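You operate a simulated robot arm through the tools that you are given. There is no shell and no other tool. Be economical: measure what you need, move in short steps, check, and stop when the job is done.

You are at the controls of a simulated robot arm. One attempt, no reset.

Task
Bin the scaly tube, lay the clean one in the blue tray and put the tray on the steel rack.
Fine: the bin drawer under the drainer; shut it again. Where these are worked on the way, their far stop is far enough and under half their travel is too little: bin drawer.

Only the result counts: the job must be done as asked and must still hold three seconds after the hand-in. Knocking over, shifting, dropping, spilling or breaking anything else fails it.

Robot
A 6-joint arm with a two-finger parallel gripper on a trunk, on a base that drives. Base frame: it is fixed to the floor where the robot stands at the start and does not move with it; the origin is under the middle of the robot, x ahead of it, y to its left, z up. Readings come in m, rad, newtons and seconds.
With the tool pointing down near the work surface it reaches from about 0.16 to 0.62 m from the robot's upright axis, wherever it stands. Its first joint turns from -2.897 to 2.897 rad. Places, roughly: bin drawer [0.7, 0.1, 0.4]; inside of the bin drawer [0.7, 0.1, 0.3]; inside of the parts tray [0.7, 0, 0.8]; top of the steel rack [-0.3, 0.6, 0.8]. Payload 3.91 kg.
Tool frame: the origin (TCP) lies between the finger pads and is the grasp point; the fingertips stand 0.03 m ahead of it; z points along the fingers, y is the line along which they close. The gripper opens to 0.11 m. The fingers are 0.02 m wide and 0.01 m thick; the gripper's body (0.048 by 0.112 m) begins 0.055 m behind the TCP.
Orientation is told as [roll, pitch, yaw] about the base's x, y, z axes, in that order, counted from this pose: with the fingers straight down and closing along the base's y, the tool's x points along the base's -x, its y along +y and its z along -z.

Tools
- The arm moves only by the tool play_rows. Its argument "plan" is a list of rows, each an object (a shift or turn left out is 0, a gripper value left out holds the last) with "linear": the shift along the tool's x, y, z in m, a list of three; "rot": the turn, a rotation vector about the tool's x, y, z in rad, a list of three; "gripper": the closure, from 0 (fully open) to 1 (shut). In form: [{"linear": [dx, dy, dz], "rot": [wx, wy, wz], "gripper": gripper}, ...]. A call has 1 to 10 rows; each row shifts and turns the commanded pose from where the row before left it, along the tool's axes as they then stand. Each row takes 0.2 s and may step no farther than 0.05 m and 0.15 rad from the row before; otherwise, or with a gripper value out of range, the whole call is refused. Where a pose cannot be reached the arm comes as near as it can. A force on the tool above 60 N (or 10 N above the force at the start of the call, whichever is more), or a blocked arm, ends the call early, and 0.2 s more pass. Each finger travels about 0.045 m/s and halts on what it meets, pressing with about 37 N; the grip force reading is that of the motor and also rises with nothing between the fingers. The clock runs only during rows and for 0.2 s after the last one: add rows that do not move to give the fingers time. The reply holds the time, the measured pose of the TCP, the force on the tool along the base axes, the opening and the grip force, in the units named above and with some noise, with the torque about the TCP (base axes, N m) and any sound that the robot's microphone picked up.
- Cameras (640 x 400 px; columns grow to the right, rows downward): "scene" is now at [-0.0431, 0.2003, 1.5356]; the picture's right is [0.79, -0.62, 0.00], its down [-0.58, -0.73, -0.36] and it looks along [0.22, 0.28, -0.93] (base axes); focal length 237 px, centre (320, 200). "wrist" rides on the gripper at [0.077, 0.007, -0.114] in the tool frame; the picture's right is [-0.09, 1.00, 0.00], its down [-0.80, -0.07, -0.59] and it looks along [-0.59, -0.05, 0.80] (tool axes); focal length 270 px, centre (320, 200). There is no depth. A picture from a camera that has moved, and an enlarged one, comes with that camera's place and axes in the base frame and with its lens.
- camera(camera): a new picture of that camera. The clock stands still meanwhile.
- lift_body(by): slides the trunk up (or, below 0, down) by that many m; the arm and the scene camera ride with it, the base frame stays. It gives what a move gives, with no picture.
- roll_base(legs): drives the robot by 1 to 6 legs, each [ahead, turn to the left] in m and rad, along the robot's own axes; the way and the turn of a leg run together, so that a leg with both is an arc; at most 1.5 m and 3.142 rad a leg. The arm and the cameras ride along, it lands a little off, and it stops where it bumps. It gives what a move gives.
- turn_head(pan, tilt): turns the head with the scene camera to pan (to the left, within 2.705 rad either way) and tilt (down, from -0.506 to 1.204), counted from straight ahead of the robot. It gives what a move gives.
- close_up(camera, box): a new picture of the part [left, top, right, bottom] of that camera's present view, enlarged. The clock stands still meanwhile.
- job_done(): hands the job in; it is judged then, once.

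Work in short steps. Places have to be worked out from the pictures, the camera data and where the tool is seen: move nearer, look again, correct. Check each grasp and each placing, and mend what went wrong. You have 120 turns and 98 pictures in all, those below and enlarged ones among them. Open the gripper and draw the arm clear of the work before you hand the job in, unless the task says otherwise; then end with one line.

The tools are called as a command line: name --argument value ..., lists and objects as JSON in quotes. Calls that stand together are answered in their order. play_rows: Moves the arm, as the interface text tells. Its arguments: {"type":"object","properties":{"plan":{"type":"array"}},"required":["plan"]} The other tools are called the same way: lift_body (by) slides the trunk up or down; roll_base (legs) drives the base; turn_head (pan, tilt) turns the head that bears the scene camera; camera (camera) takes a picture; close_up (camera, box) takes an enlarged picture of a part of a camera's view; job_done () hands the job in.

At the start:

```text
time_s: 0.0
tcp_pos: [0.4074, 0.1011, 1.0796]
orientation: [0.001, 0.001, 0.006]
contact_force: [0.6, -0.8, 0.1]
torque: [-0.02, -0.01, 0.02]
grip_width: 0.11
finger_force: 0.0
trunk travel left (down, up): [-0.525, 0.085]
robot x, y, heading: [-0.0035, 0.0063, 0.001]
head pan, tilt: [0.906, 1.201]
```

scene: 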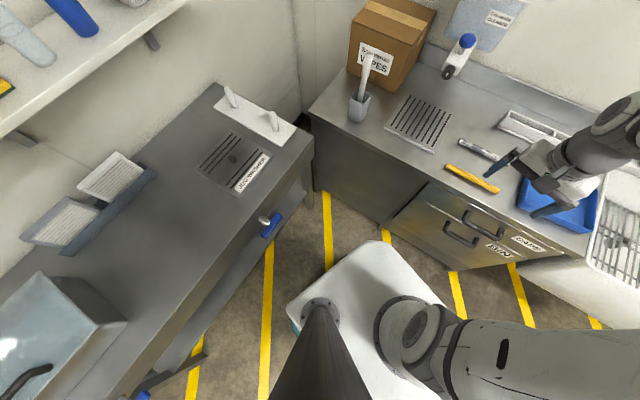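
wrist: 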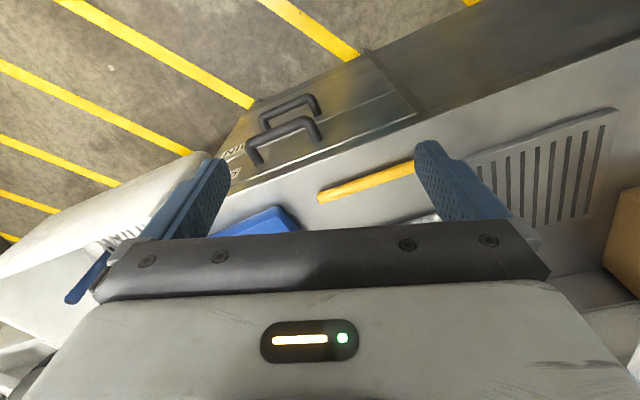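

The scene camera looks to the left; I turn the head toward the bench ahead to see the drawers, tray and tubes.

turn_head --pan 0.0 --tilt 0.9

camera --camera "scene"

```text
time_s: 1.2
tcp_pos: [0.4075, 0.1011, 1.0789]
orientation: [0.0, 0.0, 0.005]
contact_force: [-0.6, 1.0, -0.4]
torque: [0.0, 0.0, 0.01]
grip_width: 0.1099
finger_force: 0.0
trunk travel left (down, up): [-0.525, 0.085]
robot x, y, heading: [-0.0023, 0.0091, -0.004]
head pan, tilt: [0.0, 0.901]
```

```text
95 pictures are left
camera scene: at [-0.0022, 0.1562, 1.5554], right [0.0, -1.0, 0.0], down [-0.78, 0.0, -0.62], along [0.62, 0.0, -0.78], focal length 237 px, centre (320, 200)
```

scene: 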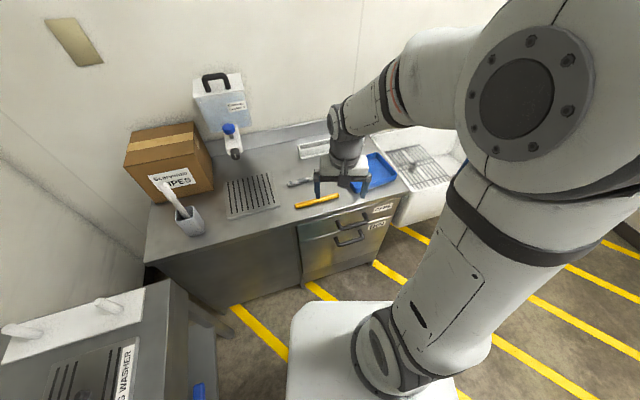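

I enlarge the bench to identify the objects.

close_up --camera "scene" --box '[220, 120, 480, 282]'

turn_head --pan 1.8 --tilt 0.7

camera --camera "scene"

```text
2.46 times, centred on (350, 201) of scene
camera zoom: at [-0.0022, 0.1562, 1.5554], right [0.0, -1.0, 0.0], down [-0.78, 0.0, -0.62], along [0.62, 0.0, -0.78], focal length 583 px, centre (246, 198)
```

zoom: 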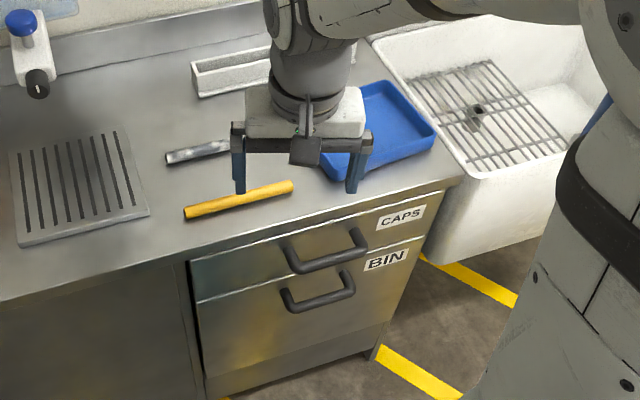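

```text
time_s: 3.0
tcp_pos: [0.4084, 0.1013, 1.0795]
orientation: [0.0, 0.0, 0.005]
contact_force: [-1.2, -0.2, 0.3]
torque: [0.0, -0.01, 0.04]
grip_width: 0.11
finger_force: 0.1
trunk travel left (down, up): [-0.525, 0.085]
robot x, y, heading: [-0.0019, 0.0056, -0.002]
head pan, tilt: [1.799, 0.7]
```

```text
93 pictures are left
camera scene: at [-0.0968, 0.239, 1.5716], right [0.97, 0.23, 0.0], down [0.14, -0.63, -0.76], along [-0.17, 0.75, -0.64], focal length 237 px, centre (320, 200)
```

scene: 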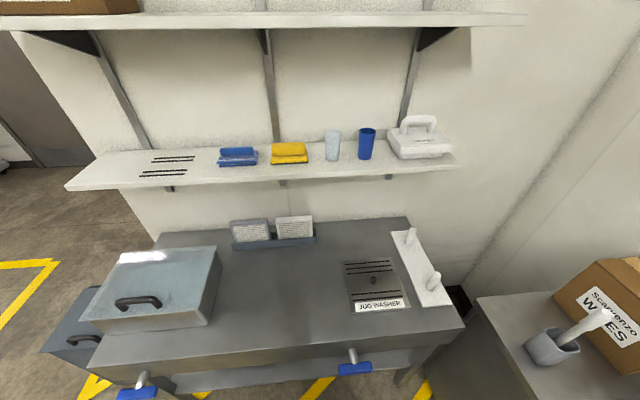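

The silver tube sits near (0.70, 0.24), the yellow item near (0.60, 0.165), and the blue tray near (0.75, -0.05). I shift the hand left for a clear wrist view of the objects.

play_rows --plan '[{"linear": [0, 0.045, 0]}, {"linear": [0, 0.045, 0]}, {"linear": [0.03, 0.03, 0]}]'

camera --camera "wrist"

turn_head --pan 0.0 --tilt 0.9

close_up --camera "scene" --box '[240, 120, 440, 245]'

```text
time_s: 3.8
tcp_pos: [0.3764, 0.2199, 1.0764]
orientation: [0.0, 0.0, 0.006]
contact_force: [-0.5, -0.5, -0.1]
torque: [0.01, -0.01, 0.01]
grip_width: 0.1101
finger_force: 0.1
trunk travel left (down, up): [-0.525, 0.085]
robot x, y, heading: [-0.0042, 0.0076, -0.007]
head pan, tilt: [1.799, 0.7]
```

```text
92 pictures are left
camera wrist: at [0.2982, 0.2267, 1.1916], right [0.08, 1.0, 0.0], down [0.8, -0.07, 0.59], along [0.59, -0.05, -0.8], focal length 270 px, centre (320, 200)
```

wrist: 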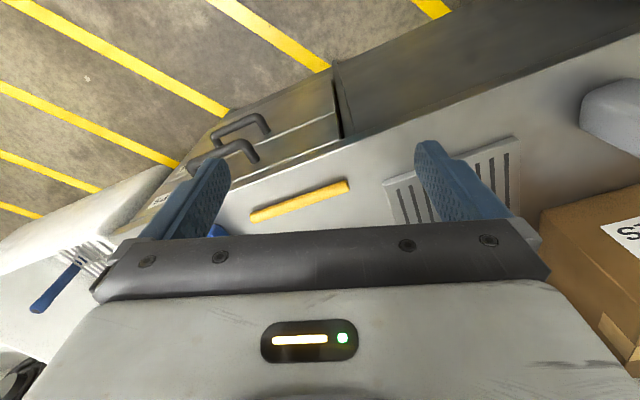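

```text
time_s: 5.6
tcp_pos: [0.376, 0.2194, 1.076]
orientation: [0.002, 0.0, 0.006]
contact_force: [0.8, 0.0, 0.4]
torque: [0.02, -0.03, 0.01]
grip_width: 0.1102
finger_force: 0.0
trunk travel left (down, up): [-0.525, 0.085]
robot x, y, heading: [-0.0023, 0.0047, -0.004]
head pan, tilt: [0.0, 0.901]
```

```text
3.20 times, centred on (340, 182) of scene
camera zoom: at [-0.0022, 0.1563, 1.5554], right [0.0, -1.0, 0.0], down [-0.78, 0.0, -0.62], along [0.62, 0.0, -0.78], focal length 758 px, centre (256, 256)
```

zoom: 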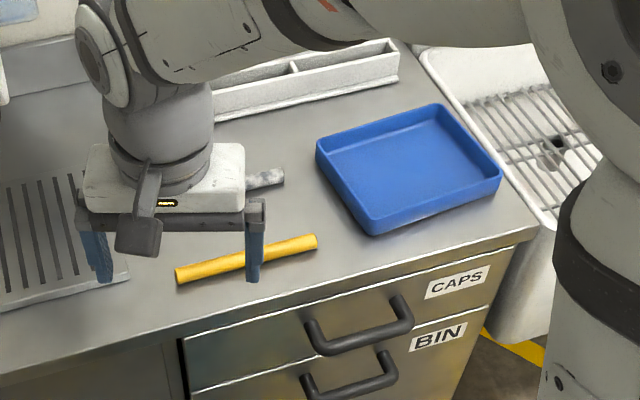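

Two candidates: the yellow tube and a silver one, still half hidden. I move the hand forward to look at the silver tube closely.

play_rows --plan '[{"linear": [-0.045, 0.005, 0]}, {"linear": [-0.045, 0.005, 0]}, {"linear": [-0.045, 0.005, 0]}, {"linear": [-0.035, 0.0, 0]}]'

camera --camera "wrist"

close_up --camera "wrist" --box '[200, 80, 440, 230]'

```text
time_s: 6.6
tcp_pos: [0.5481, 0.2344, 1.0786]
orientation: [-0.002, 0.001, 0.006]
contact_force: [0.1, -0.5, 0.4]
torque: [-0.01, 0.03, 0.02]
grip_width: 0.1099
finger_force: 0.1
trunk travel left (down, up): [-0.525, 0.085]
robot x, y, heading: [-0.0035, 0.0078, -0.002]
head pan, tilt: [0.0, 0.901]
```

```text
90 pictures are left
camera wrist: at [0.4708, 0.2413, 1.1928], right [0.08, 1.0, 0.0], down [0.8, -0.07, 0.59], along [0.59, -0.05, -0.8], focal length 270 px, centre (320, 200)
```

wrist: 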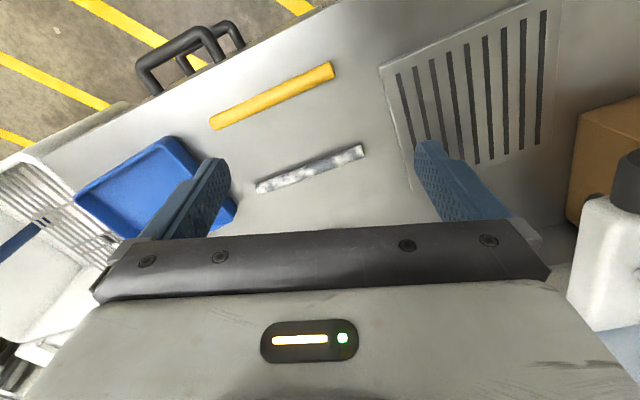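

```text
2.67 times, centred on (320, 155) of wrist
camera zoom: at [0.4708, 0.2413, 1.1928], right [0.08, 1.0, 0.0], down [0.8, -0.07, 0.59], along [0.59, -0.05, -0.8], focal length 721 px, centre (320, 320)
```

zoom: 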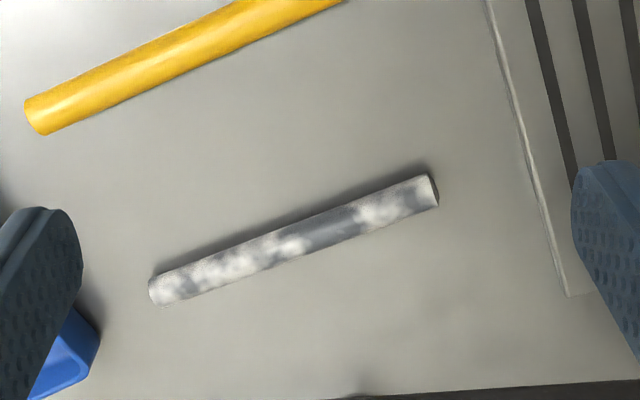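

The silver tube is crusted white, so it's the scaly one and the yellow tube is the clean one. The bench is turned about 0.29 rad relative to me, so I turn to face it squarely and look down at my base and the drawer front.

roll_base --legs '[[0, 0.294]]'

turn_head --pan -0.1 --tilt 1.15

camera --camera "scene"

```text
time_s: 8.0
tcp_pos: [0.459, 0.3864, 1.0798]
orientation: [0.0, -0.001, 0.301]
contact_force: [-0.4, 0.0, 0.6]
torque: [0.01, 0.0, -0.02]
grip_width: 0.1103
finger_force: 0.1
trunk travel left (down, up): [-0.525, 0.085]
robot x, y, heading: [0.0017, -0.0, 0.29]
head pan, tilt: [0.0, 0.901]
```

```text
time_s: 8.7
tcp_pos: [0.459, 0.3855, 1.0789]
orientation: [0.001, 0.0, 0.3]
contact_force: [0.3, -0.5, -0.1]
torque: [-0.01, 0.04, -0.01]
grip_width: 0.11
finger_force: 0.0
trunk travel left (down, up): [-0.525, 0.085]
robot x, y, heading: [0.0041, -0.0015, 0.289]
head pan, tilt: [-0.099, 1.15]
```

```text
88 pictures are left
camera scene: at [-0.0547, 0.1327, 1.5385], right [0.19, -0.98, 0.0], down [-0.9, -0.17, -0.41], along [0.4, 0.08, -0.91], focal length 237 px, centre (320, 200)
```

scene: 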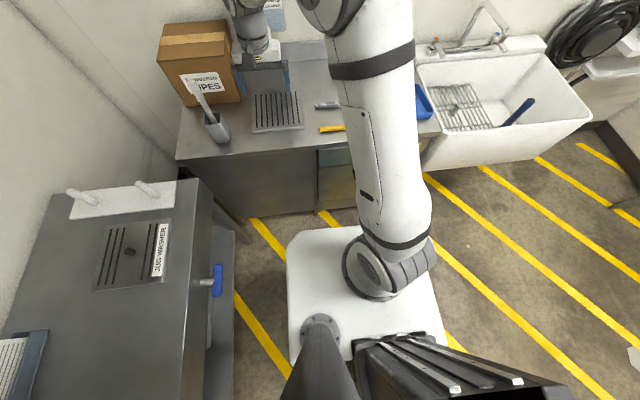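

Now facing the bench squarely, with the base front roughly 0.15 m short of the cabinet. I bring the hand to the middle and creep forward 0.11 m so both tubes come in reach.

play_rows --plan '[{"linear": [0.012, -0.048, 0]}, {"linear": [0.012, -0.048, 0]}, {"linear": [0.012, -0.048, 0]}, {"linear": [0.012, -0.048, 0]}, {"linear": [0.012, -0.048, 0]}]'

roll_base --legs '[[0.11, 0]]'

camera --camera "wrist"

```text
time_s: 9.9
tcp_pos: [0.4719, 0.1372, 1.0784]
orientation: [0.001, 0.0, 0.302]
contact_force: [-0.4, -0.6, 0.6]
torque: [-0.02, 0.01, 0.03]
grip_width: 0.1099
finger_force: 0.0
trunk travel left (down, up): [-0.525, 0.085]
robot x, y, heading: [0.0015, 0.0025, 0.288]
head pan, tilt: [-0.099, 1.15]
```

```text
time_s: 11.1
tcp_pos: [0.5783, 0.1715, 1.0765]
orientation: [-0.001, 0.002, 0.302]
contact_force: [1.2, 0.0, -0.3]
torque: [-0.03, 0.02, -0.01]
grip_width: 0.1099
finger_force: 0.0
trunk travel left (down, up): [-0.525, 0.085]
robot x, y, heading: [0.1046, 0.0333, 0.288]
head pan, tilt: [-0.099, 1.15]
```

```text
87 pictures are left
camera wrist: at [0.5026, 0.1529, 1.1918], right [-0.21, 0.98, 0.0], down [0.79, 0.17, 0.59], along [0.58, 0.13, -0.8], focal length 270 px, centre (320, 200)
```

wrist: 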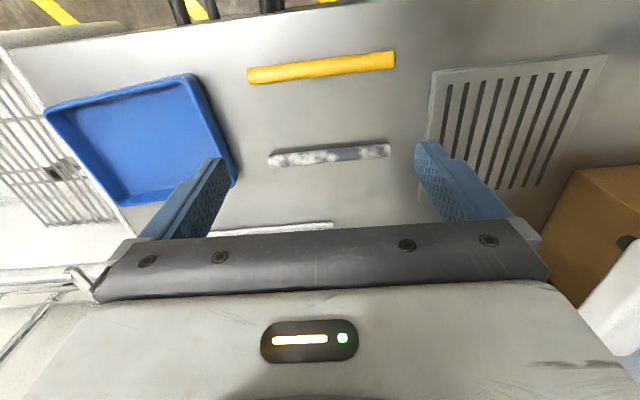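

Drive went cleanly. The yellow tube centre is at about (0.567, 0.169), lying along the bench. I turn the hand 90° so the fingers close across it.

play_rows --plan '[{"rot": [0, 0, 0.15]}, {"rot": [0, 0, 0.15]}, {"rot": [0, 0, 0.15]}, {"rot": [0, 0, 0.15]}, {"rot": [0, 0, 0.15]}, {"rot": [0, 0, 0.15]}, {"rot": [0, 0, 0.15]}, {"rot": [0, 0, 0.15]}, {"rot": [0, 0, 0.15]}, {"rot": [0, 0, 0.15]}]'

play_rows --plan '[{"rot": [0, 0, 0.046], "linear": [0, 0, 0.04]}, {"linear": [0, 0, 0.04]}, {"linear": [0, 0, 0.04]}]'

camera --camera "wrist"

```text
time_s: 13.3
tcp_pos: [0.5776, 0.1697, 1.078]
orientation: [0.001, 0.0, -1.201]
contact_force: [-0.8, 0.6, -0.4]
torque: [-0.01, 0.02, 0.03]
grip_width: 0.11
finger_force: 0.1
trunk travel left (down, up): [-0.525, 0.085]
robot x, y, heading: [0.1097, 0.0318, 0.292]
head pan, tilt: [-0.099, 1.15]
```

```text
time_s: 14.1
tcp_pos: [0.5778, 0.1714, 0.9587]
orientation: [-0.001, 0.0, -1.243]
contact_force: [-0.5, -0.4, 0.1]
torque: [0.04, 0.0, 0.0]
grip_width: 0.1101
finger_force: 0.1
trunk travel left (down, up): [-0.525, 0.085]
robot x, y, heading: [0.1087, 0.0325, 0.288]
head pan, tilt: [-0.099, 1.15]
```

```text
86 pictures are left
camera wrist: at [0.5589, 0.2453, 1.0721], right [0.97, 0.24, 0.0], down [0.19, -0.78, 0.59], along [0.14, -0.58, -0.8], focal length 270 px, centre (320, 200)
```

wrist: 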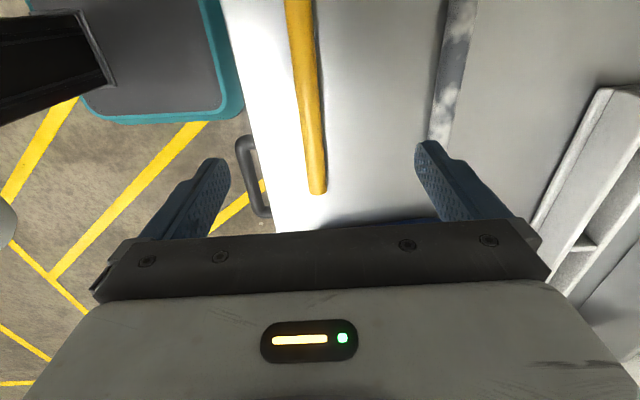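

The view fits: tube line passes x≈0.567 at y≈0.168. I shift 11 mm and descend to z≈0.87, then look before closing in.

play_rows --plan '[{"linear": [0.002, -0.011, 0.03]}, {"linear": [0, 0, 0.03]}, {"linear": [0, 0, 0.028]}]'

camera --camera "wrist"

```text
time_s: 14.9
tcp_pos: [0.5665, 0.1682, 0.8695]
orientation: [0.0, -0.001, -1.244]
contact_force: [0.0, -0.3, 0.7]
torque: [-0.02, 0.01, 0.0]
grip_width: 0.1101
finger_force: 0.0
trunk travel left (down, up): [-0.525, 0.085]
robot x, y, heading: [0.1099, 0.0306, 0.29]
head pan, tilt: [-0.099, 1.15]
```

```text
85 pictures are left
camera wrist: at [0.5475, 0.242, 0.9841], right [0.97, 0.24, 0.0], down [0.19, -0.78, 0.59], along [0.14, -0.58, -0.8], focal length 270 px, centre (320, 200)
```

wrist: 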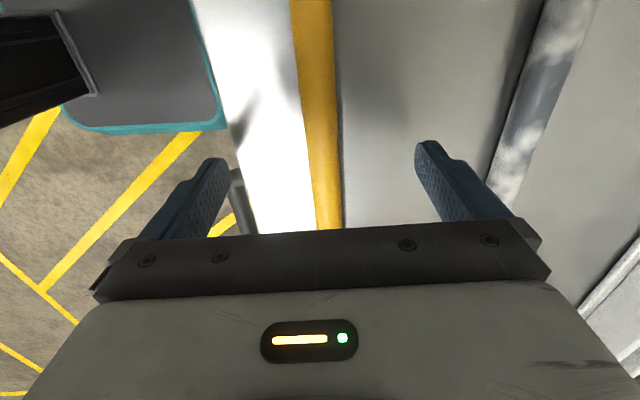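

Tube is centred between the fingers. I descend in small steps toward the bench and let force tell me where it is.

play_rows --plan '[{"linear": [0, 0, 0.006]}, {"linear": [0, 0, 0.006]}, {"linear": [0, 0, 0.005]}, {"linear": [0, 0, 0.004]}]'

```text
time_s: 15.9
tcp_pos: [0.5661, 0.1675, 0.8497]
orientation: [0.0, 0.0, -1.244]
contact_force: [1.0, -1.1, 6.3]
torque: [-0.2, 0.36, 0.01]
grip_width: 0.1101
finger_force: 0.0
trunk travel left (down, up): [-0.525, 0.085]
robot x, y, heading: [0.1112, 0.031, 0.289]
head pan, tilt: [-0.099, 1.15]
```

Light contact at TCP z 0.8497, so the bench top is at z≈0.82. I back off 3 mm and close on the tube.

play_rows --plan '[{"linear": [0, 0, -0.003]}, {"gripper": 1}, {"gripper": 1}, {"gripper": 1}, {"gripper": 1}, {"gripper": 1}, {"gripper": 1}]'

play_rows --plan '[{"linear": [0, 0, -0.03]}, {"linear": [0, 0, -0.04]}, {"linear": [0, 0, -0.04]}]'

camera --camera "wrist"

```text
time_s: 17.5
tcp_pos: [0.5667, 0.1683, 0.8526]
orientation: [0.0, -0.001, -1.244]
contact_force: [0.5, 0.4, 0.0]
torque: [0.02, 0.02, 0.0]
grip_width: 0.0175
finger_force: 33.6
trunk travel left (down, up): [-0.525, 0.085]
robot x, y, heading: [0.108, 0.0291, 0.293]
head pan, tilt: [-0.099, 1.15]
```

```text
time_s: 18.3
tcp_pos: [0.5665, 0.1697, 0.9602]
orientation: [0.001, 0.0, -1.244]
contact_force: [0.0, 0.0, 0.3]
torque: [0.02, -0.01, -0.01]
grip_width: 0.0175
finger_force: 37.0
trunk travel left (down, up): [-0.525, 0.085]
robot x, y, heading: [0.1114, 0.0314, 0.289]
head pan, tilt: [-0.099, 1.15]
```

```text
84 pictures are left
camera wrist: at [0.5471, 0.2441, 1.075], right [0.97, 0.24, 0.0], down [0.19, -0.78, 0.59], along [0.14, -0.58, -0.8], focal length 270 px, centre (320, 200)
```

wrist: 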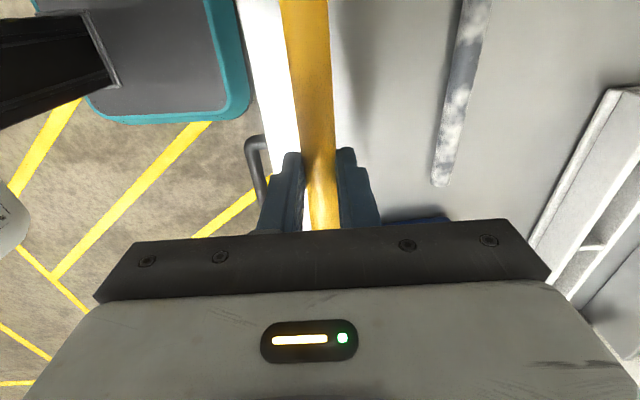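

Tube gripped (17.5 mm). The tray centre is about (0.715, -0.042), outer size about 0.20×0.155 and turned about 0.43 rad. I carry the tube over it and turn it slightly to lie diagonally for clearance.

play_rows --plan '[{"linear": [-0.041, 0.011, 0]}, {"linear": [-0.041, 0.011, 0]}, {"linear": [-0.041, 0.011, 0]}, {"linear": [-0.041, 0.011, 0]}, {"linear": [-0.041, 0.011, 0]}, {"linear": [-0.041, 0.011, 0]}, {"rot": [0, 0, 0.125]}, {"rot": [0, 0, 0.125]}, {"rot": [0, 0, 0.12]}]'

camera --camera "wrist"

turn_head --pan -0.5 --tilt 0.9

camera --camera "scene"

```text
time_s: 20.3
tcp_pos: [0.7084, -0.0444, 0.9624]
orientation: [0.0, -0.001, -1.618]
contact_force: [0.9, 0.5, -1.2]
torque: [-0.02, 0.0, -0.02]
grip_width: 0.0173
finger_force: 36.7
trunk travel left (down, up): [-0.525, 0.085]
robot x, y, heading: [0.11, 0.0335, 0.292]
head pan, tilt: [-0.099, 1.15]
```

```text
83 pictures are left
camera wrist: at [0.7182, 0.0314, 1.0758], right [0.99, -0.13, 0.0], down [-0.11, -0.8, 0.59], along [-0.08, -0.59, -0.8], focal length 270 px, centre (320, 200)
```

wrist: 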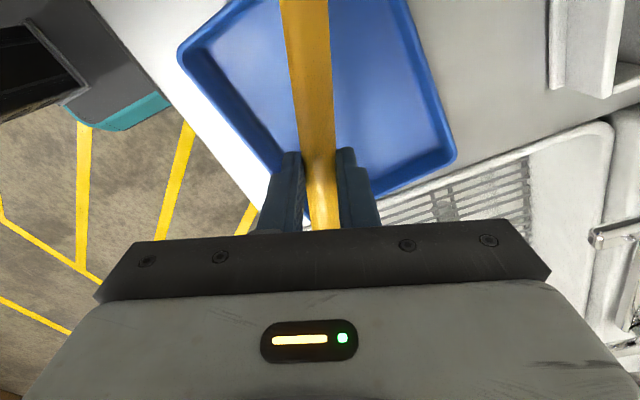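

```text
time_s: 21.2
tcp_pos: [0.709, -0.044, 0.962]
orientation: [0.0, 0.001, -1.613]
contact_force: [0.3, 0.1, -0.7]
torque: [0.01, -0.03, -0.02]
grip_width: 0.0174
finger_force: 37.1
trunk travel left (down, up): [-0.525, 0.085]
robot x, y, heading: [0.107, 0.0326, 0.298]
head pan, tilt: [-0.499, 0.901]
```

```text
82 pictures are left
camera scene: at [0.0668, 0.1375, 1.5554], right [-0.21, -0.98, 0.0], down [-0.77, 0.16, -0.62], along [0.61, -0.13, -0.78], focal length 237 px, centre (320, 200)
```

scene: 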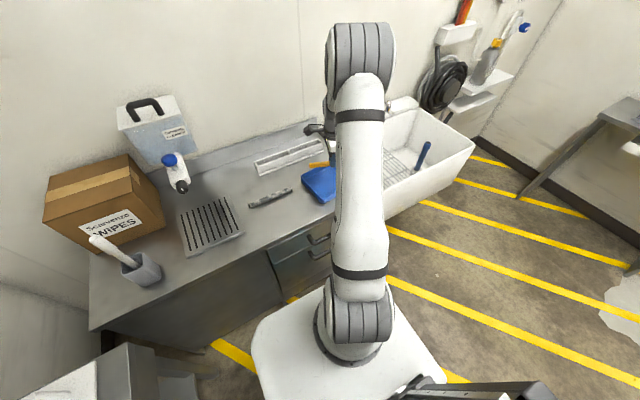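

Tray corners reconfirm the centre near (0.715, -0.043). I turn the tube a further 0.1 rad, centre it, and lower to just above the tray floor.

play_rows --plan '[{"rot": [0, 0, 0.1], "linear": [0, 0.006, 0]}, {"linear": [0, 0, 0.03]}, {"linear": [0, 0, 0.03]}, {"linear": [0, 0, 0.025]}]'

camera --camera "wrist"

```text
time_s: 22.2
tcp_pos: [0.7131, -0.0437, 0.8761]
orientation: [0.0, 0.001, -1.714]
contact_force: [-0.2, 0.3, -0.5]
torque: [-0.01, 0.0, 0.0]
grip_width: 0.0174
finger_force: 37.0
trunk travel left (down, up): [-0.525, 0.085]
robot x, y, heading: [0.1067, 0.0246, 0.293]
head pan, tilt: [-0.499, 0.901]
```

```text
81 pictures are left
camera wrist: at [0.7299, 0.0304, 0.9899], right [0.97, -0.23, 0.0], down [-0.18, -0.78, 0.59], along [-0.14, -0.58, -0.8], focal length 270 px, centre (320, 200)
```

wrist: 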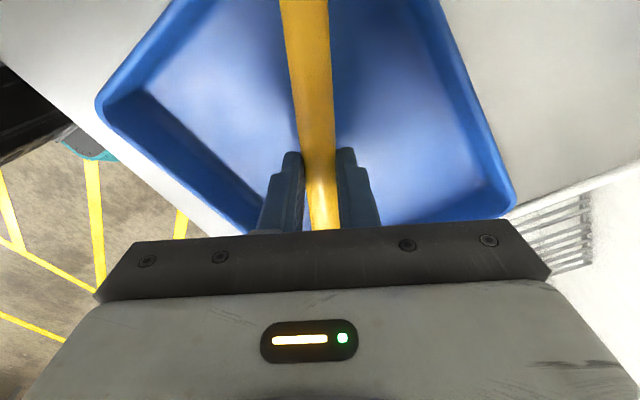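

The tube lies over the tray interior. I lower in 4 mm steps until I feel the floor.

play_rows --plan '[{"linear": [0, 0, 0.005]}, {"linear": [0, 0, 0.005]}, {"linear": [0, 0, 0.004]}, {"linear": [0, 0, 0.003]}]'

```text
time_s: 23.2
tcp_pos: [0.7129, -0.0434, 0.8594]
orientation: [0.001, 0.0, -1.712]
contact_force: [-0.1, 0.7, -0.5]
torque: [-0.01, -0.01, -0.03]
grip_width: 0.0175
finger_force: 36.7
trunk travel left (down, up): [-0.525, 0.085]
robot x, y, heading: [0.109, 0.0314, 0.289]
head pan, tilt: [-0.499, 0.901]
```

No contact yet; continue down by 2 mm steps.

play_rows --plan '[{"linear": [0, 0, 0.002]}, {"linear": [0, 0, 0.002]}]'

```text
time_s: 23.8
tcp_pos: [0.7139, -0.0437, 0.8567]
orientation: [0.002, -0.002, -1.713]
contact_force: [-2.0, 1.2, 8.2]
torque: [0.23, 0.01, 0.07]
grip_width: 0.0173
finger_force: 36.5
trunk travel left (down, up): [-0.525, 0.085]
robot x, y, heading: [0.1116, 0.0311, 0.29]
head pan, tilt: [-0.499, 0.901]
```

Contact with the tray floor (8 N). I open partway, then rise clear.

play_rows --plan '[{"gripper": 0.6}, {"gripper": 0.6}, {"gripper": 0.6}, {"linear": [0, 0, -0.03]}, {"linear": [0, 0, -0.04]}, {"linear": [0, 0, -0.04]}]'

camera --camera "wrist"

```text
time_s: 25.2
tcp_pos: [0.7142, -0.0436, 0.9678]
orientation: [0.0, 0.0, -1.714]
contact_force: [-0.1, -0.2, -0.4]
torque: [0.0, 0.02, 0.01]
grip_width: 0.0439
finger_force: 0.1
trunk travel left (down, up): [-0.525, 0.085]
robot x, y, heading: [0.1094, 0.032, 0.289]
head pan, tilt: [-0.499, 0.901]
```

```text
80 pictures are left
camera wrist: at [0.7312, 0.0314, 1.0813], right [0.97, -0.23, 0.0], down [-0.18, -0.78, 0.59], along [-0.14, -0.58, -0.8], focal length 270 px, centre (320, 200)
```

wrist: 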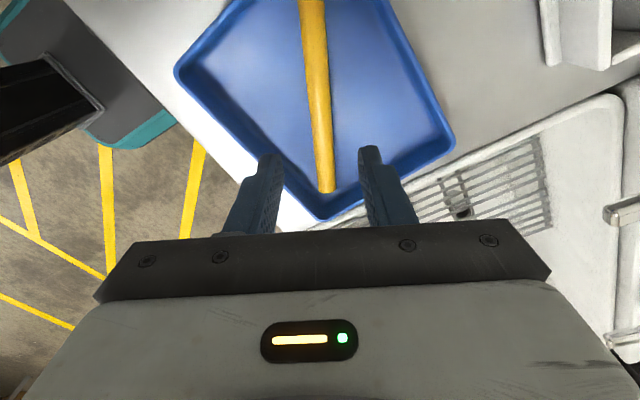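

The clean tube's near end sits inside the tray. I move over the scaly tube at about (0.681, 0.206), aligned across it, and check both.

play_rows --plan '[{"linear": [0.0405, -0.0113, 0], "gripper": 0.3}, {"linear": [0.0405, -0.0113, 0]}, {"linear": [0.0405, -0.0113, 0]}, {"linear": [0.0405, -0.0113, 0]}, {"linear": [0.0405, -0.0113, 0]}, {"linear": [0.0405, -0.0113, 0]}, {"rot": [0, 0, -0.148]}, {"rot": [0, 0, -0.147]}, {"rot": [0, 0, -0.147]}]'

camera --camera "wrist"

close_up --camera "scene" --box '[240, 120, 400, 220]'

```text
time_s: 27.2
tcp_pos: [0.6822, 0.2056, 0.967]
orientation: [0.001, 0.002, -1.271]
contact_force: [-0.2, 0.3, 0.6]
torque: [-0.02, 0.0, 0.0]
grip_width: 0.077
finger_force: 0.1
trunk travel left (down, up): [-0.525, 0.085]
robot x, y, heading: [0.1082, 0.0325, 0.29]
head pan, tilt: [-0.499, 0.901]
```

```text
79 pictures are left
camera wrist: at [0.6641, 0.2809, 1.0806], right [0.98, 0.21, 0.0], down [0.17, -0.79, 0.59], along [0.13, -0.58, -0.8], focal length 270 px, centre (320, 200)
```

wrist: 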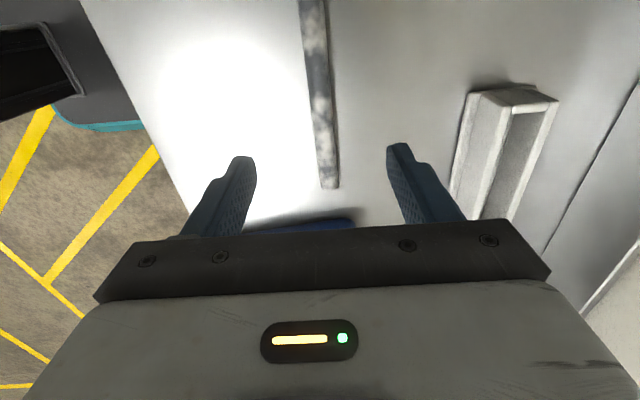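

```text
4.00 times, centred on (320, 170) of scene
camera zoom: at [0.0668, 0.1376, 1.5554], right [-0.21, -0.98, 0.0], down [-0.77, 0.16, -0.62], along [0.61, -0.13, -0.78], focal length 948 px, centre (320, 320)
```

zoom: 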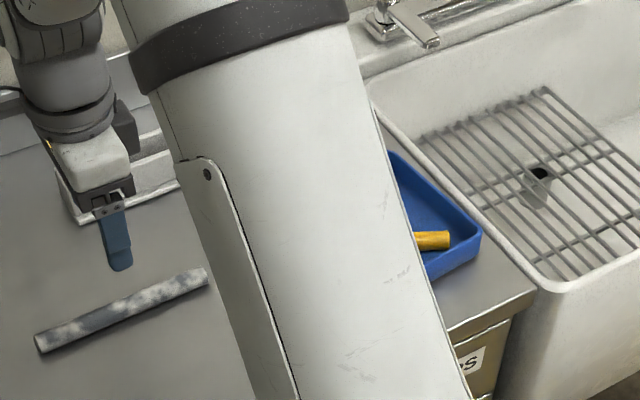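

Scaly tube line passes within 2 mm of the TCP. I descend and grasp it.

play_rows --plan '[{"linear": [0, 0.002, 0.035]}, {"linear": [0, 0, 0.035]}, {"linear": [0, 0, 0.03]}, {"linear": [0, 0, 0.012]}, {"gripper": 1}, {"gripper": 1}, {"gripper": 1}, {"gripper": 1}, {"gripper": 1}]'

play_rows --plan '[{"linear": [0, 0, -0.03]}, {"linear": [0, 0, -0.03]}, {"linear": [0, 0, -0.03]}]'

camera --camera "wrist"

```text
time_s: 29.2
tcp_pos: [0.6854, 0.2069, 0.8536]
orientation: [0.0, 0.0, -1.272]
contact_force: [0.8, -0.1, 0.4]
torque: [0.03, 0.02, 0.02]
grip_width: 0.0173
finger_force: 37.3
trunk travel left (down, up): [-0.525, 0.085]
robot x, y, heading: [0.106, 0.0303, 0.29]
head pan, tilt: [-0.499, 0.901]
```

```text
time_s: 30.0
tcp_pos: [0.6851, 0.2083, 0.944]
orientation: [0.0, 0.0, -1.273]
contact_force: [-0.6, 0.9, -0.5]
torque: [0.0, -0.01, 0.02]
grip_width: 0.0175
finger_force: 36.9
trunk travel left (down, up): [-0.525, 0.085]
robot x, y, heading: [0.1084, 0.0301, 0.295]
head pan, tilt: [-0.499, 0.901]
```

```text
77 pictures are left
camera wrist: at [0.6676, 0.2833, 1.0585], right [0.98, 0.21, 0.0], down [0.17, -0.79, 0.59], along [0.12, -0.58, -0.8], focal length 270 px, centre (320, 200)
```

wrist: 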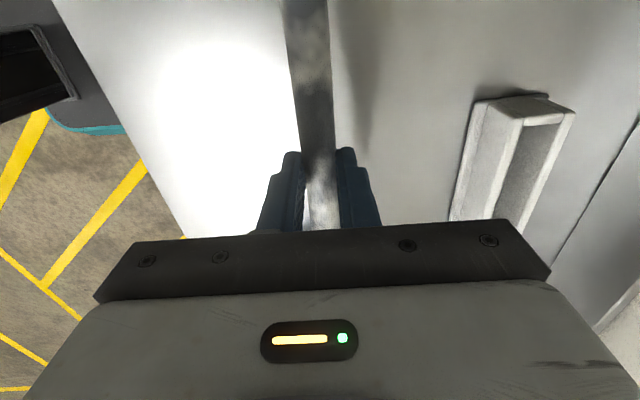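

Scaly tube held. Because the open drawer will keep me back from the bench, I stage the tube near the front edge (edge at f≈0.535, target f≈0.58).

play_rows --plan '[{"linear": [0, -0.045, 0]}, {"linear": [0, -0.045, 0]}, {"linear": [0, -0.045, 0.03]}, {"linear": [0, 0, 0.03]}, {"linear": [0, 0, 0.025]}, {"linear": [0, 0, 0.006]}]'

camera --camera "wrist"

```text
refused: row 3 steps farther than a row can; nothing moved
```

```text
76 pictures are left
camera wrist: at [0.6676, 0.2833, 1.0585], right [0.98, 0.21, 0.0], down [0.17, -0.79, 0.59], along [0.12, -0.58, -0.8], focal length 270 px, centre (320, 200)
```

wrist: 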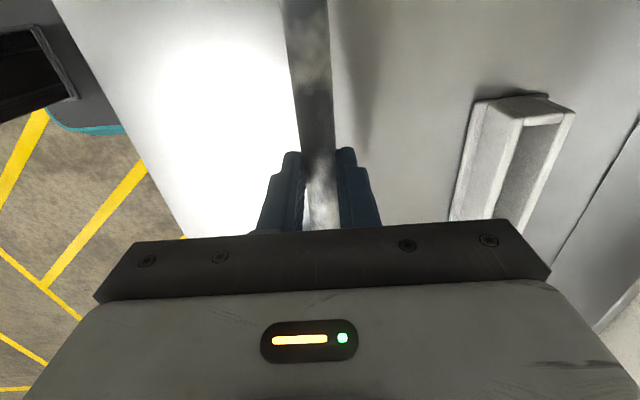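

The third row was over the step limit; I resend it split.

play_rows --plan '[{"linear": [0, -0.045, 0]}, {"linear": [0, -0.045, 0]}, {"linear": [0, -0.045, 0]}, {"linear": [0, 0, 0.03]}, {"linear": [0, 0, 0.03]}, {"linear": [0, 0, 0.025]}, {"linear": [0, 0, 0.005]}]'

camera --camera "wrist"

```text
time_s: 31.6
tcp_pos: [0.5548, 0.1672, 0.854]
orientation: [0.001, 0.003, -1.273]
contact_force: [-0.2, 0.3, -0.2]
torque: [0.0, 0.03, 0.02]
grip_width: 0.0173
finger_force: 37.2
trunk travel left (down, up): [-0.525, 0.085]
robot x, y, heading: [0.1104, 0.0316, 0.288]
head pan, tilt: [-0.499, 0.901]
```

```text
75 pictures are left
camera wrist: at [0.5378, 0.2415, 0.9683], right [0.98, 0.21, 0.0], down [0.17, -0.79, 0.59], along [0.12, -0.58, -0.8], focal length 270 px, centre (320, 200)
```

wrist: 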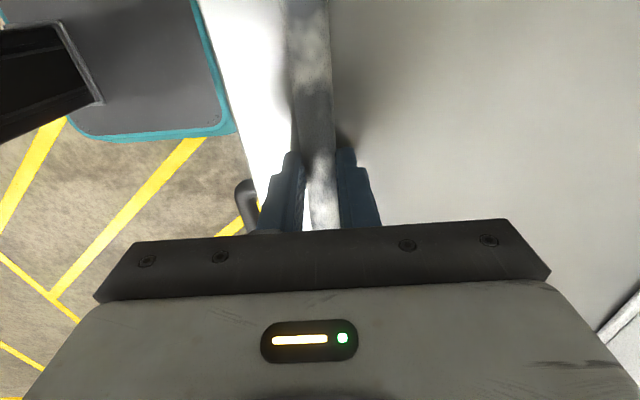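

Tube is over the bench by the edge, touching height. I release gently, lift, and then back the base off for the drawer.

play_rows --plan '[{"linear": [0, 0, 0.001], "gripper": 0.7}, {"gripper": 0.7}, {"gripper": 0.7}, {"linear": [0, 0, -0.03]}, {"linear": [0, 0, -0.045]}, {"linear": [0, 0, -0.045]}]'

roll_base --legs '[[-0.11, 0]]'

turn_head --pan 0.15 --tilt 0.9

camera --camera "scene"

```text
time_s: 33.0
tcp_pos: [0.5547, 0.167, 0.9731]
orientation: [0.001, 0.0, -1.274]
contact_force: [-0.7, -0.3, -0.7]
torque: [0.05, -0.02, -0.05]
grip_width: 0.0328
finger_force: 0.1
trunk travel left (down, up): [-0.525, 0.085]
robot x, y, heading: [0.1092, 0.0319, 0.289]
head pan, tilt: [-0.499, 0.901]
```

```text
time_s: 34.2
tcp_pos: [0.4498, 0.1363, 0.9738]
orientation: [0.0, 0.001, -1.272]
contact_force: [1.2, -0.8, 0.6]
torque: [0.01, -0.01, -0.01]
grip_width: 0.0329
finger_force: 0.2
trunk travel left (down, up): [-0.525, 0.085]
robot x, y, heading: [0.0041, -0.0017, 0.294]
head pan, tilt: [-0.499, 0.901]
```

```text
time_s: 35.2
tcp_pos: [0.4513, 0.1354, 0.9734]
orientation: [0.0, 0.0, -1.272]
contact_force: [0.6, 0.4, -0.3]
torque: [-0.01, 0.01, 0.02]
grip_width: 0.033
finger_force: 0.0
trunk travel left (down, up): [-0.525, 0.085]
robot x, y, heading: [0.0004, 0.0013, 0.29]
head pan, tilt: [0.15, 0.901]
```

```text
74 pictures are left
camera scene: at [-0.0435, 0.1539, 1.5554], right [0.43, -0.9, 0.0], down [-0.71, -0.33, -0.62], along [0.56, 0.26, -0.78], focal length 237 px, centre (320, 200)
```

scene: 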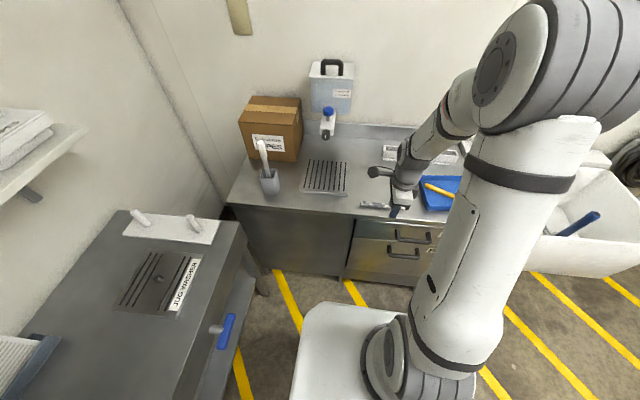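

I see the staged tube by the edge and the handles below. I back up 0.15 m more, then lower the trunk and check what moves with it.

roll_base --legs '[[-0.15, 0]]'

lift_body --by -0.25

camera --camera "scene"

camera --camera "wrist"

```text
time_s: 36.6
tcp_pos: [0.3083, 0.0933, 0.9726]
orientation: [0.003, 0.0, -1.269]
contact_force: [0.4, 0.3, 0.7]
torque: [-0.02, -0.02, 0.01]
grip_width: 0.033
finger_force: 0.1
trunk travel left (down, up): [-0.525, 0.085]
robot x, y, heading: [-0.1399, -0.0405, 0.296]
head pan, tilt: [0.15, 0.901]
```

```text
time_s: 39.1
tcp_pos: [0.3074, 0.0932, 0.7233]
orientation: [0.001, 0.0, -1.271]
contact_force: [0.1, -0.2, -0.4]
torque: [-0.01, 0.0, 0.01]
grip_width: 0.0331
finger_force: 0.2
trunk travel left (down, up): [-0.275, 0.335]
robot x, y, heading: [-0.1369, -0.0432, 0.295]
head pan, tilt: [0.15, 0.901]
```

```text
73 pictures are left
camera scene: at [-0.1853, 0.1115, 1.3055], right [0.43, -0.9, 0.0], down [-0.71, -0.33, -0.62], along [0.56, 0.27, -0.78], focal length 237 px, centre (320, 200)
```

scene: 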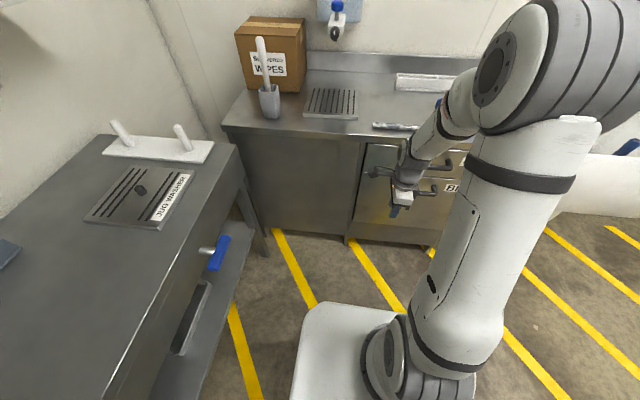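

```text
72 pictures are left
camera wrist: at [0.2913, 0.1685, 0.837], right [0.98, 0.21, 0.0], down [0.17, -0.79, 0.59], along [0.12, -0.58, -0.8], focal length 270 px, centre (320, 200)
```

wrist: 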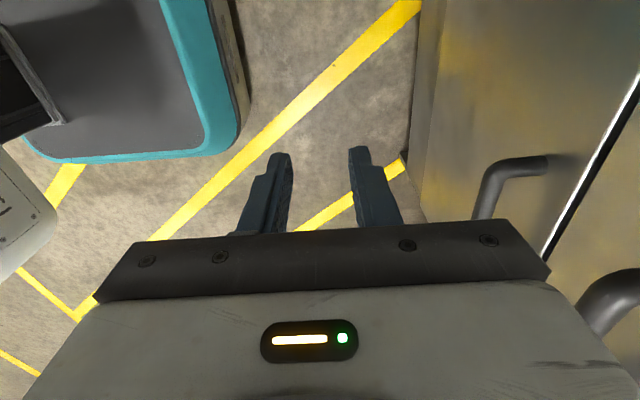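

The white deck rides with the trunk, while the real base is low on the floor. The BIN bar appears near f≈0.485, l≈-0.12, z≈0.605. I move forward and down beside the handle, then pitch the tool to horizontal.

play_rows --plan '[{"linear": [0, 0.03, 0.02], "gripper": 0.3}, {"linear": [0, 0.03, 0.02]}, {"linear": [0, 0.02, 0.03]}, {"linear": [0, 0, 0.03]}]'

play_rows --plan '[{"rot": [-0.15, 0, 0]}, {"rot": [-0.15, 0, 0]}, {"rot": [-0.15, 0, 0]}, {"rot": [-0.15, 0, 0]}, {"rot": [-0.15, 0, 0]}]'

play_rows --plan '[{"rot": [-0.15, 0, 0]}, {"rot": [-0.15, 0, 0]}, {"rot": [-0.15, 0, 0]}, {"rot": [-0.15, 0, 0]}, {"rot": [-0.15, 0, 0]}, {"rot": [-0.071, 0, 0]}]'

camera --camera "wrist"

camera --camera "scene"

```text
time_s: 40.1
tcp_pos: [0.3848, 0.1168, 0.6242]
orientation: [0.0, 0.001, -1.27]
contact_force: [0.2, 0.0, 0.8]
torque: [0.01, 0.01, 0.01]
grip_width: 0.0767
finger_force: 0.1
trunk travel left (down, up): [-0.275, 0.335]
robot x, y, heading: [-0.1401, -0.0371, 0.29]
head pan, tilt: [0.15, 0.901]
```

```text
time_s: 41.4
tcp_pos: [0.3854, 0.1159, 0.6243]
orientation: [0.751, 0.001, -1.271]
contact_force: [-0.3, -0.5, 0.4]
torque: [-0.02, 0.0, 0.01]
grip_width: 0.0771
finger_force: 0.0
trunk travel left (down, up): [-0.275, 0.335]
robot x, y, heading: [-0.1369, -0.0421, 0.289]
head pan, tilt: [0.15, 0.901]
```

```text
time_s: 42.8
tcp_pos: [0.3855, 0.1181, 0.6227]
orientation: [1.573, 0.0, -1.271]
contact_force: [0.5, 0.0, 0.5]
torque: [-0.01, 0.02, 0.01]
grip_width: 0.077
finger_force: 0.0
trunk travel left (down, up): [-0.275, 0.335]
robot x, y, heading: [-0.1387, -0.0437, 0.288]
head pan, tilt: [0.15, 0.901]
```

```text
71 pictures are left
camera wrist: at [0.2523, 0.1566, 0.6292], right [0.02, -0.08, 1.0], down [-0.33, -0.94, -0.07], along [0.94, -0.33, -0.05], focal length 270 px, centre (320, 200)
```

wrist: 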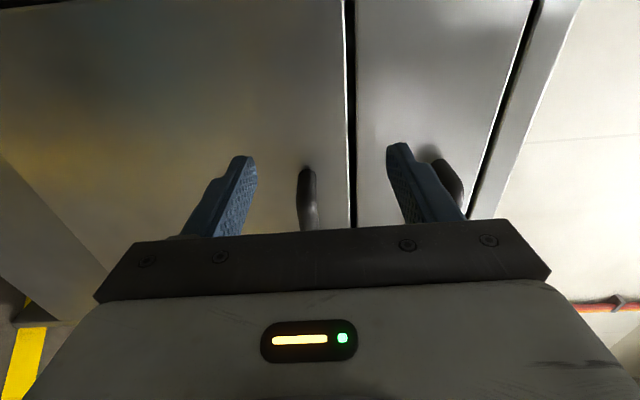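

```text
70 pictures are left
camera scene: at [-0.1852, 0.1115, 1.3055], right [0.43, -0.9, 0.0], down [-0.71, -0.34, -0.62], along [0.56, 0.27, -0.78], focal length 237 px, centre (320, 200)
```

scene: 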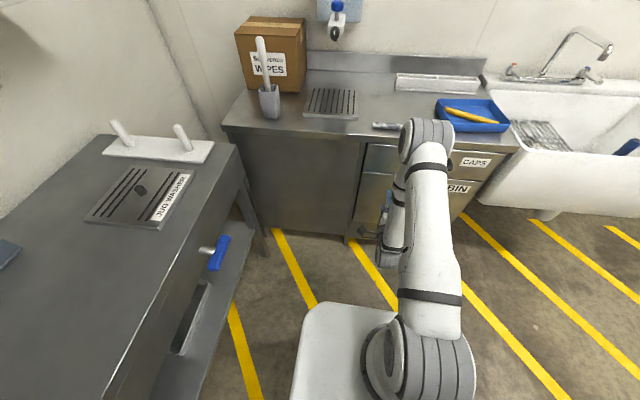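

Horizontal, with the BIN bar about 2 cm below TCP height. I slide right 0.11 m and down 0.018 m to be in front of the bar, then look.

play_rows --plan '[{"linear": [-0.04, -0.006, 0]}, {"linear": [-0.04, -0.006, 0]}, {"linear": [-0.035, -0.006, 0]}]'

camera --camera "wrist"

```text
time_s: 43.5
tcp_pos: [0.4192, 0.0057, 0.6056]
orientation: [1.572, 0.001, -1.271]
contact_force: [-0.5, 0.2, -0.2]
torque: [0.0, 0.04, -0.02]
grip_width: 0.0771
finger_force: 0.0
trunk travel left (down, up): [-0.275, 0.335]
robot x, y, heading: [-0.1367, -0.0419, 0.288]
head pan, tilt: [0.15, 0.901]
```

```text
69 pictures are left
camera wrist: at [0.2855, 0.0454, 0.612], right [0.03, -0.08, 1.0], down [-0.33, -0.94, -0.07], along [0.94, -0.33, -0.05], focal length 270 px, centre (320, 200)
```

wrist: 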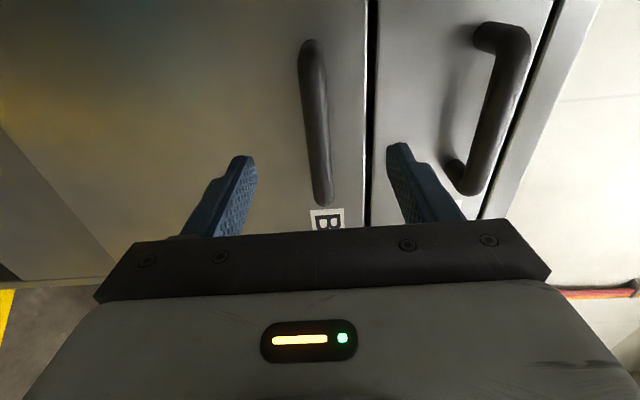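

The bar is centred between the fingers vertically and laterally. I advance 0.075 m and close on it.

play_rows --plan '[{"linear": [-0.006, 0, 0.03]}, {"linear": [0, 0, 0.025]}, {"linear": [0, 0, 0.02]}]'

play_rows --plan '[{"gripper": 1}, {"gripper": 1}, {"gripper": 1}, {"gripper": 1}, {"gripper": 1}]'

camera --camera "wrist"

```text
time_s: 44.4
tcp_pos: [0.4912, 0.0231, 0.6055]
orientation: [1.57, 0.0, -1.271]
contact_force: [0.3, -0.9, 0.3]
torque: [0.02, 0.01, -0.01]
grip_width: 0.0769
finger_force: 0.1
trunk travel left (down, up): [-0.275, 0.335]
robot x, y, heading: [-0.1377, -0.0424, 0.294]
head pan, tilt: [0.15, 0.901]
```

```text
time_s: 45.5
tcp_pos: [0.4924, 0.0228, 0.6036]
orientation: [1.567, 0.0, -1.273]
contact_force: [-1.2, -0.9, -17.4]
torque: [-0.17, 0.23, -0.21]
grip_width: 0.0197
finger_force: 44.9
trunk travel left (down, up): [-0.275, 0.335]
robot x, y, heading: [-0.1361, -0.0434, 0.295]
head pan, tilt: [0.15, 0.901]
```

```text
68 pictures are left
camera wrist: at [0.3592, 0.0625, 0.6102], right [0.03, -0.08, 1.0], down [-0.33, -0.94, -0.07], along [0.94, -0.33, -0.06], focal length 270 px, centre (320, 200)
```

wrist: 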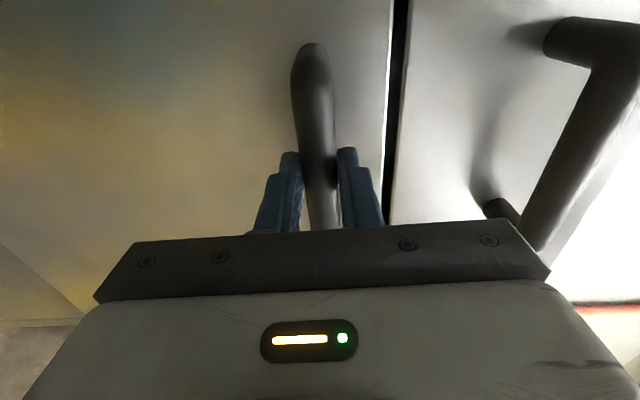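

Bar is gripped (about 20 mm). I pull straight back along the tool axis.

play_rows --plan '[{"linear": [0, -0.002, -0.015]}, {"linear": [0, 0, -0.025]}, {"linear": [0, 0, -0.025]}, {"linear": [0, 0, -0.025]}, {"linear": [0, 0, -0.025]}]'

```text
time_s: 46.8
tcp_pos: [0.3826, -0.0145, 0.6026]
orientation: [1.576, -0.003, -1.279]
contact_force: [11.7, -34.2, 4.4]
torque: [0.11, -0.01, -0.8]
grip_width: 0.0196
finger_force: 44.8
trunk travel left (down, up): [-0.275, 0.335]
robot x, y, heading: [-0.1379, -0.0416, 0.292]
head pan, tilt: [0.15, 0.901]
```

Drawer is coming out (11 cm), with a sideways load showing its axis is slightly more angled than mine. I ease the hand right a bit and keep pulling.

play_rows --plan '[{"linear": [-0.005, 0, 0]}, {"linear": [-0.001, 0, -0.02]}, {"linear": [-0.001, 0, -0.02]}, {"linear": [-0.001, 0, -0.02]}]'

```text
time_s: 47.8
tcp_pos: [0.3265, -0.0347, 0.6033]
orientation: [1.56, 0.001, -1.26]
contact_force: [-12.8, 34.6, -0.1]
torque: [-0.09, 0.0, 0.75]
grip_width: 0.0197
finger_force: 45.0
out of reach, approached as far as the arm can: row 4
trunk travel left (down, up): [-0.275, 0.335]
robot x, y, heading: [-0.139, -0.0416, 0.289]
head pan, tilt: [0.15, 0.901]
```

Out 0.176 m and the arm is at its inner limit. I relieve the side load, then continue by backing the base a little.

play_rows --plan '[{"linear": [0.003, 0, 0.003]}]'

roll_base --legs '[[-0.06, 0]]'

camera --camera "scene"

```text
time_s: 48.1
tcp_pos: [0.3314, -0.0332, 0.6014]
orientation: [1.563, 0.0, -1.265]
contact_force: [-9.6, 26.7, -11.8]
torque: [-0.06, 0.26, 1.3]
grip_width: 0.0196
finger_force: 44.9
trunk travel left (down, up): [-0.275, 0.335]
robot x, y, heading: [-0.1377, -0.0434, 0.295]
head pan, tilt: [0.15, 0.901]
```

```text
time_s: 49.1
tcp_pos: [0.2744, -0.0526, 0.6031]
orientation: [1.562, -0.002, -1.268]
contact_force: [-1.8, 4.4, -25.4]
torque: [-0.12, 0.41, -0.84]
grip_width: 0.0199
finger_force: 45.1
trunk travel left (down, up): [-0.275, 0.335]
robot x, y, heading: [-0.1953, -0.0608, 0.287]
head pan, tilt: [0.15, 0.901]
```

```text
67 pictures are left
camera scene: at [-0.2416, 0.0944, 1.3053], right [0.43, -0.9, 0.0], down [-0.71, -0.34, -0.62], along [0.56, 0.27, -0.78], focal length 237 px, centre (320, 200)
```

scene: 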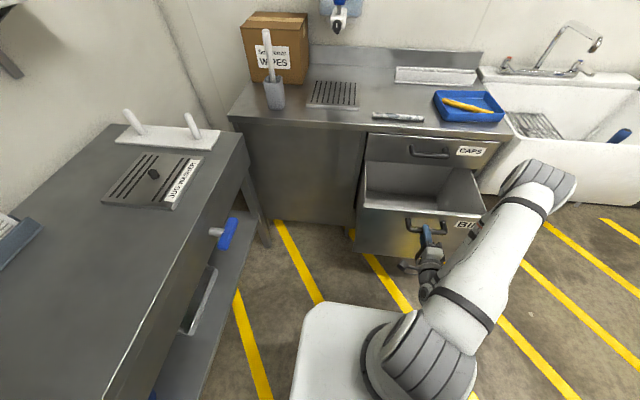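

Drawer is clearly open about 0.235 m. I pull another 6 cm to be safely over half of its travel.

roll_base --legs '[[-0.06, 0]]'

close_up --camera "scene" --box '[320, 60, 560, 300]'

```text
time_s: 50.1
tcp_pos: [0.2175, -0.073, 0.6034]
orientation: [1.562, -0.002, -1.273]
contact_force: [9.1, -21.5, -14.7]
torque: [-0.12, 0.23, -1.45]
grip_width: 0.0198
finger_force: 45.0
trunk travel left (down, up): [-0.275, 0.335]
robot x, y, heading: [-0.2548, -0.0765, 0.295]
head pan, tilt: [0.15, 0.901]
```

```text
1.67 times, centred on (440, 180) of scene
camera zoom: at [-0.3, 0.0751, 1.3056], right [0.43, -0.9, 0.0], down [-0.71, -0.33, -0.62], along [0.56, 0.27, -0.78], focal length 395 px, centre (120, 233)
```

zoom: 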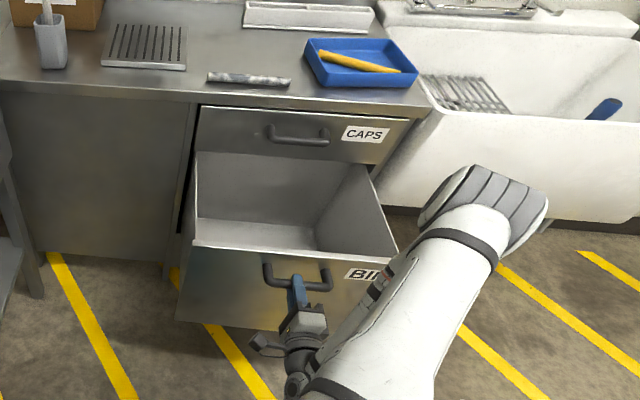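

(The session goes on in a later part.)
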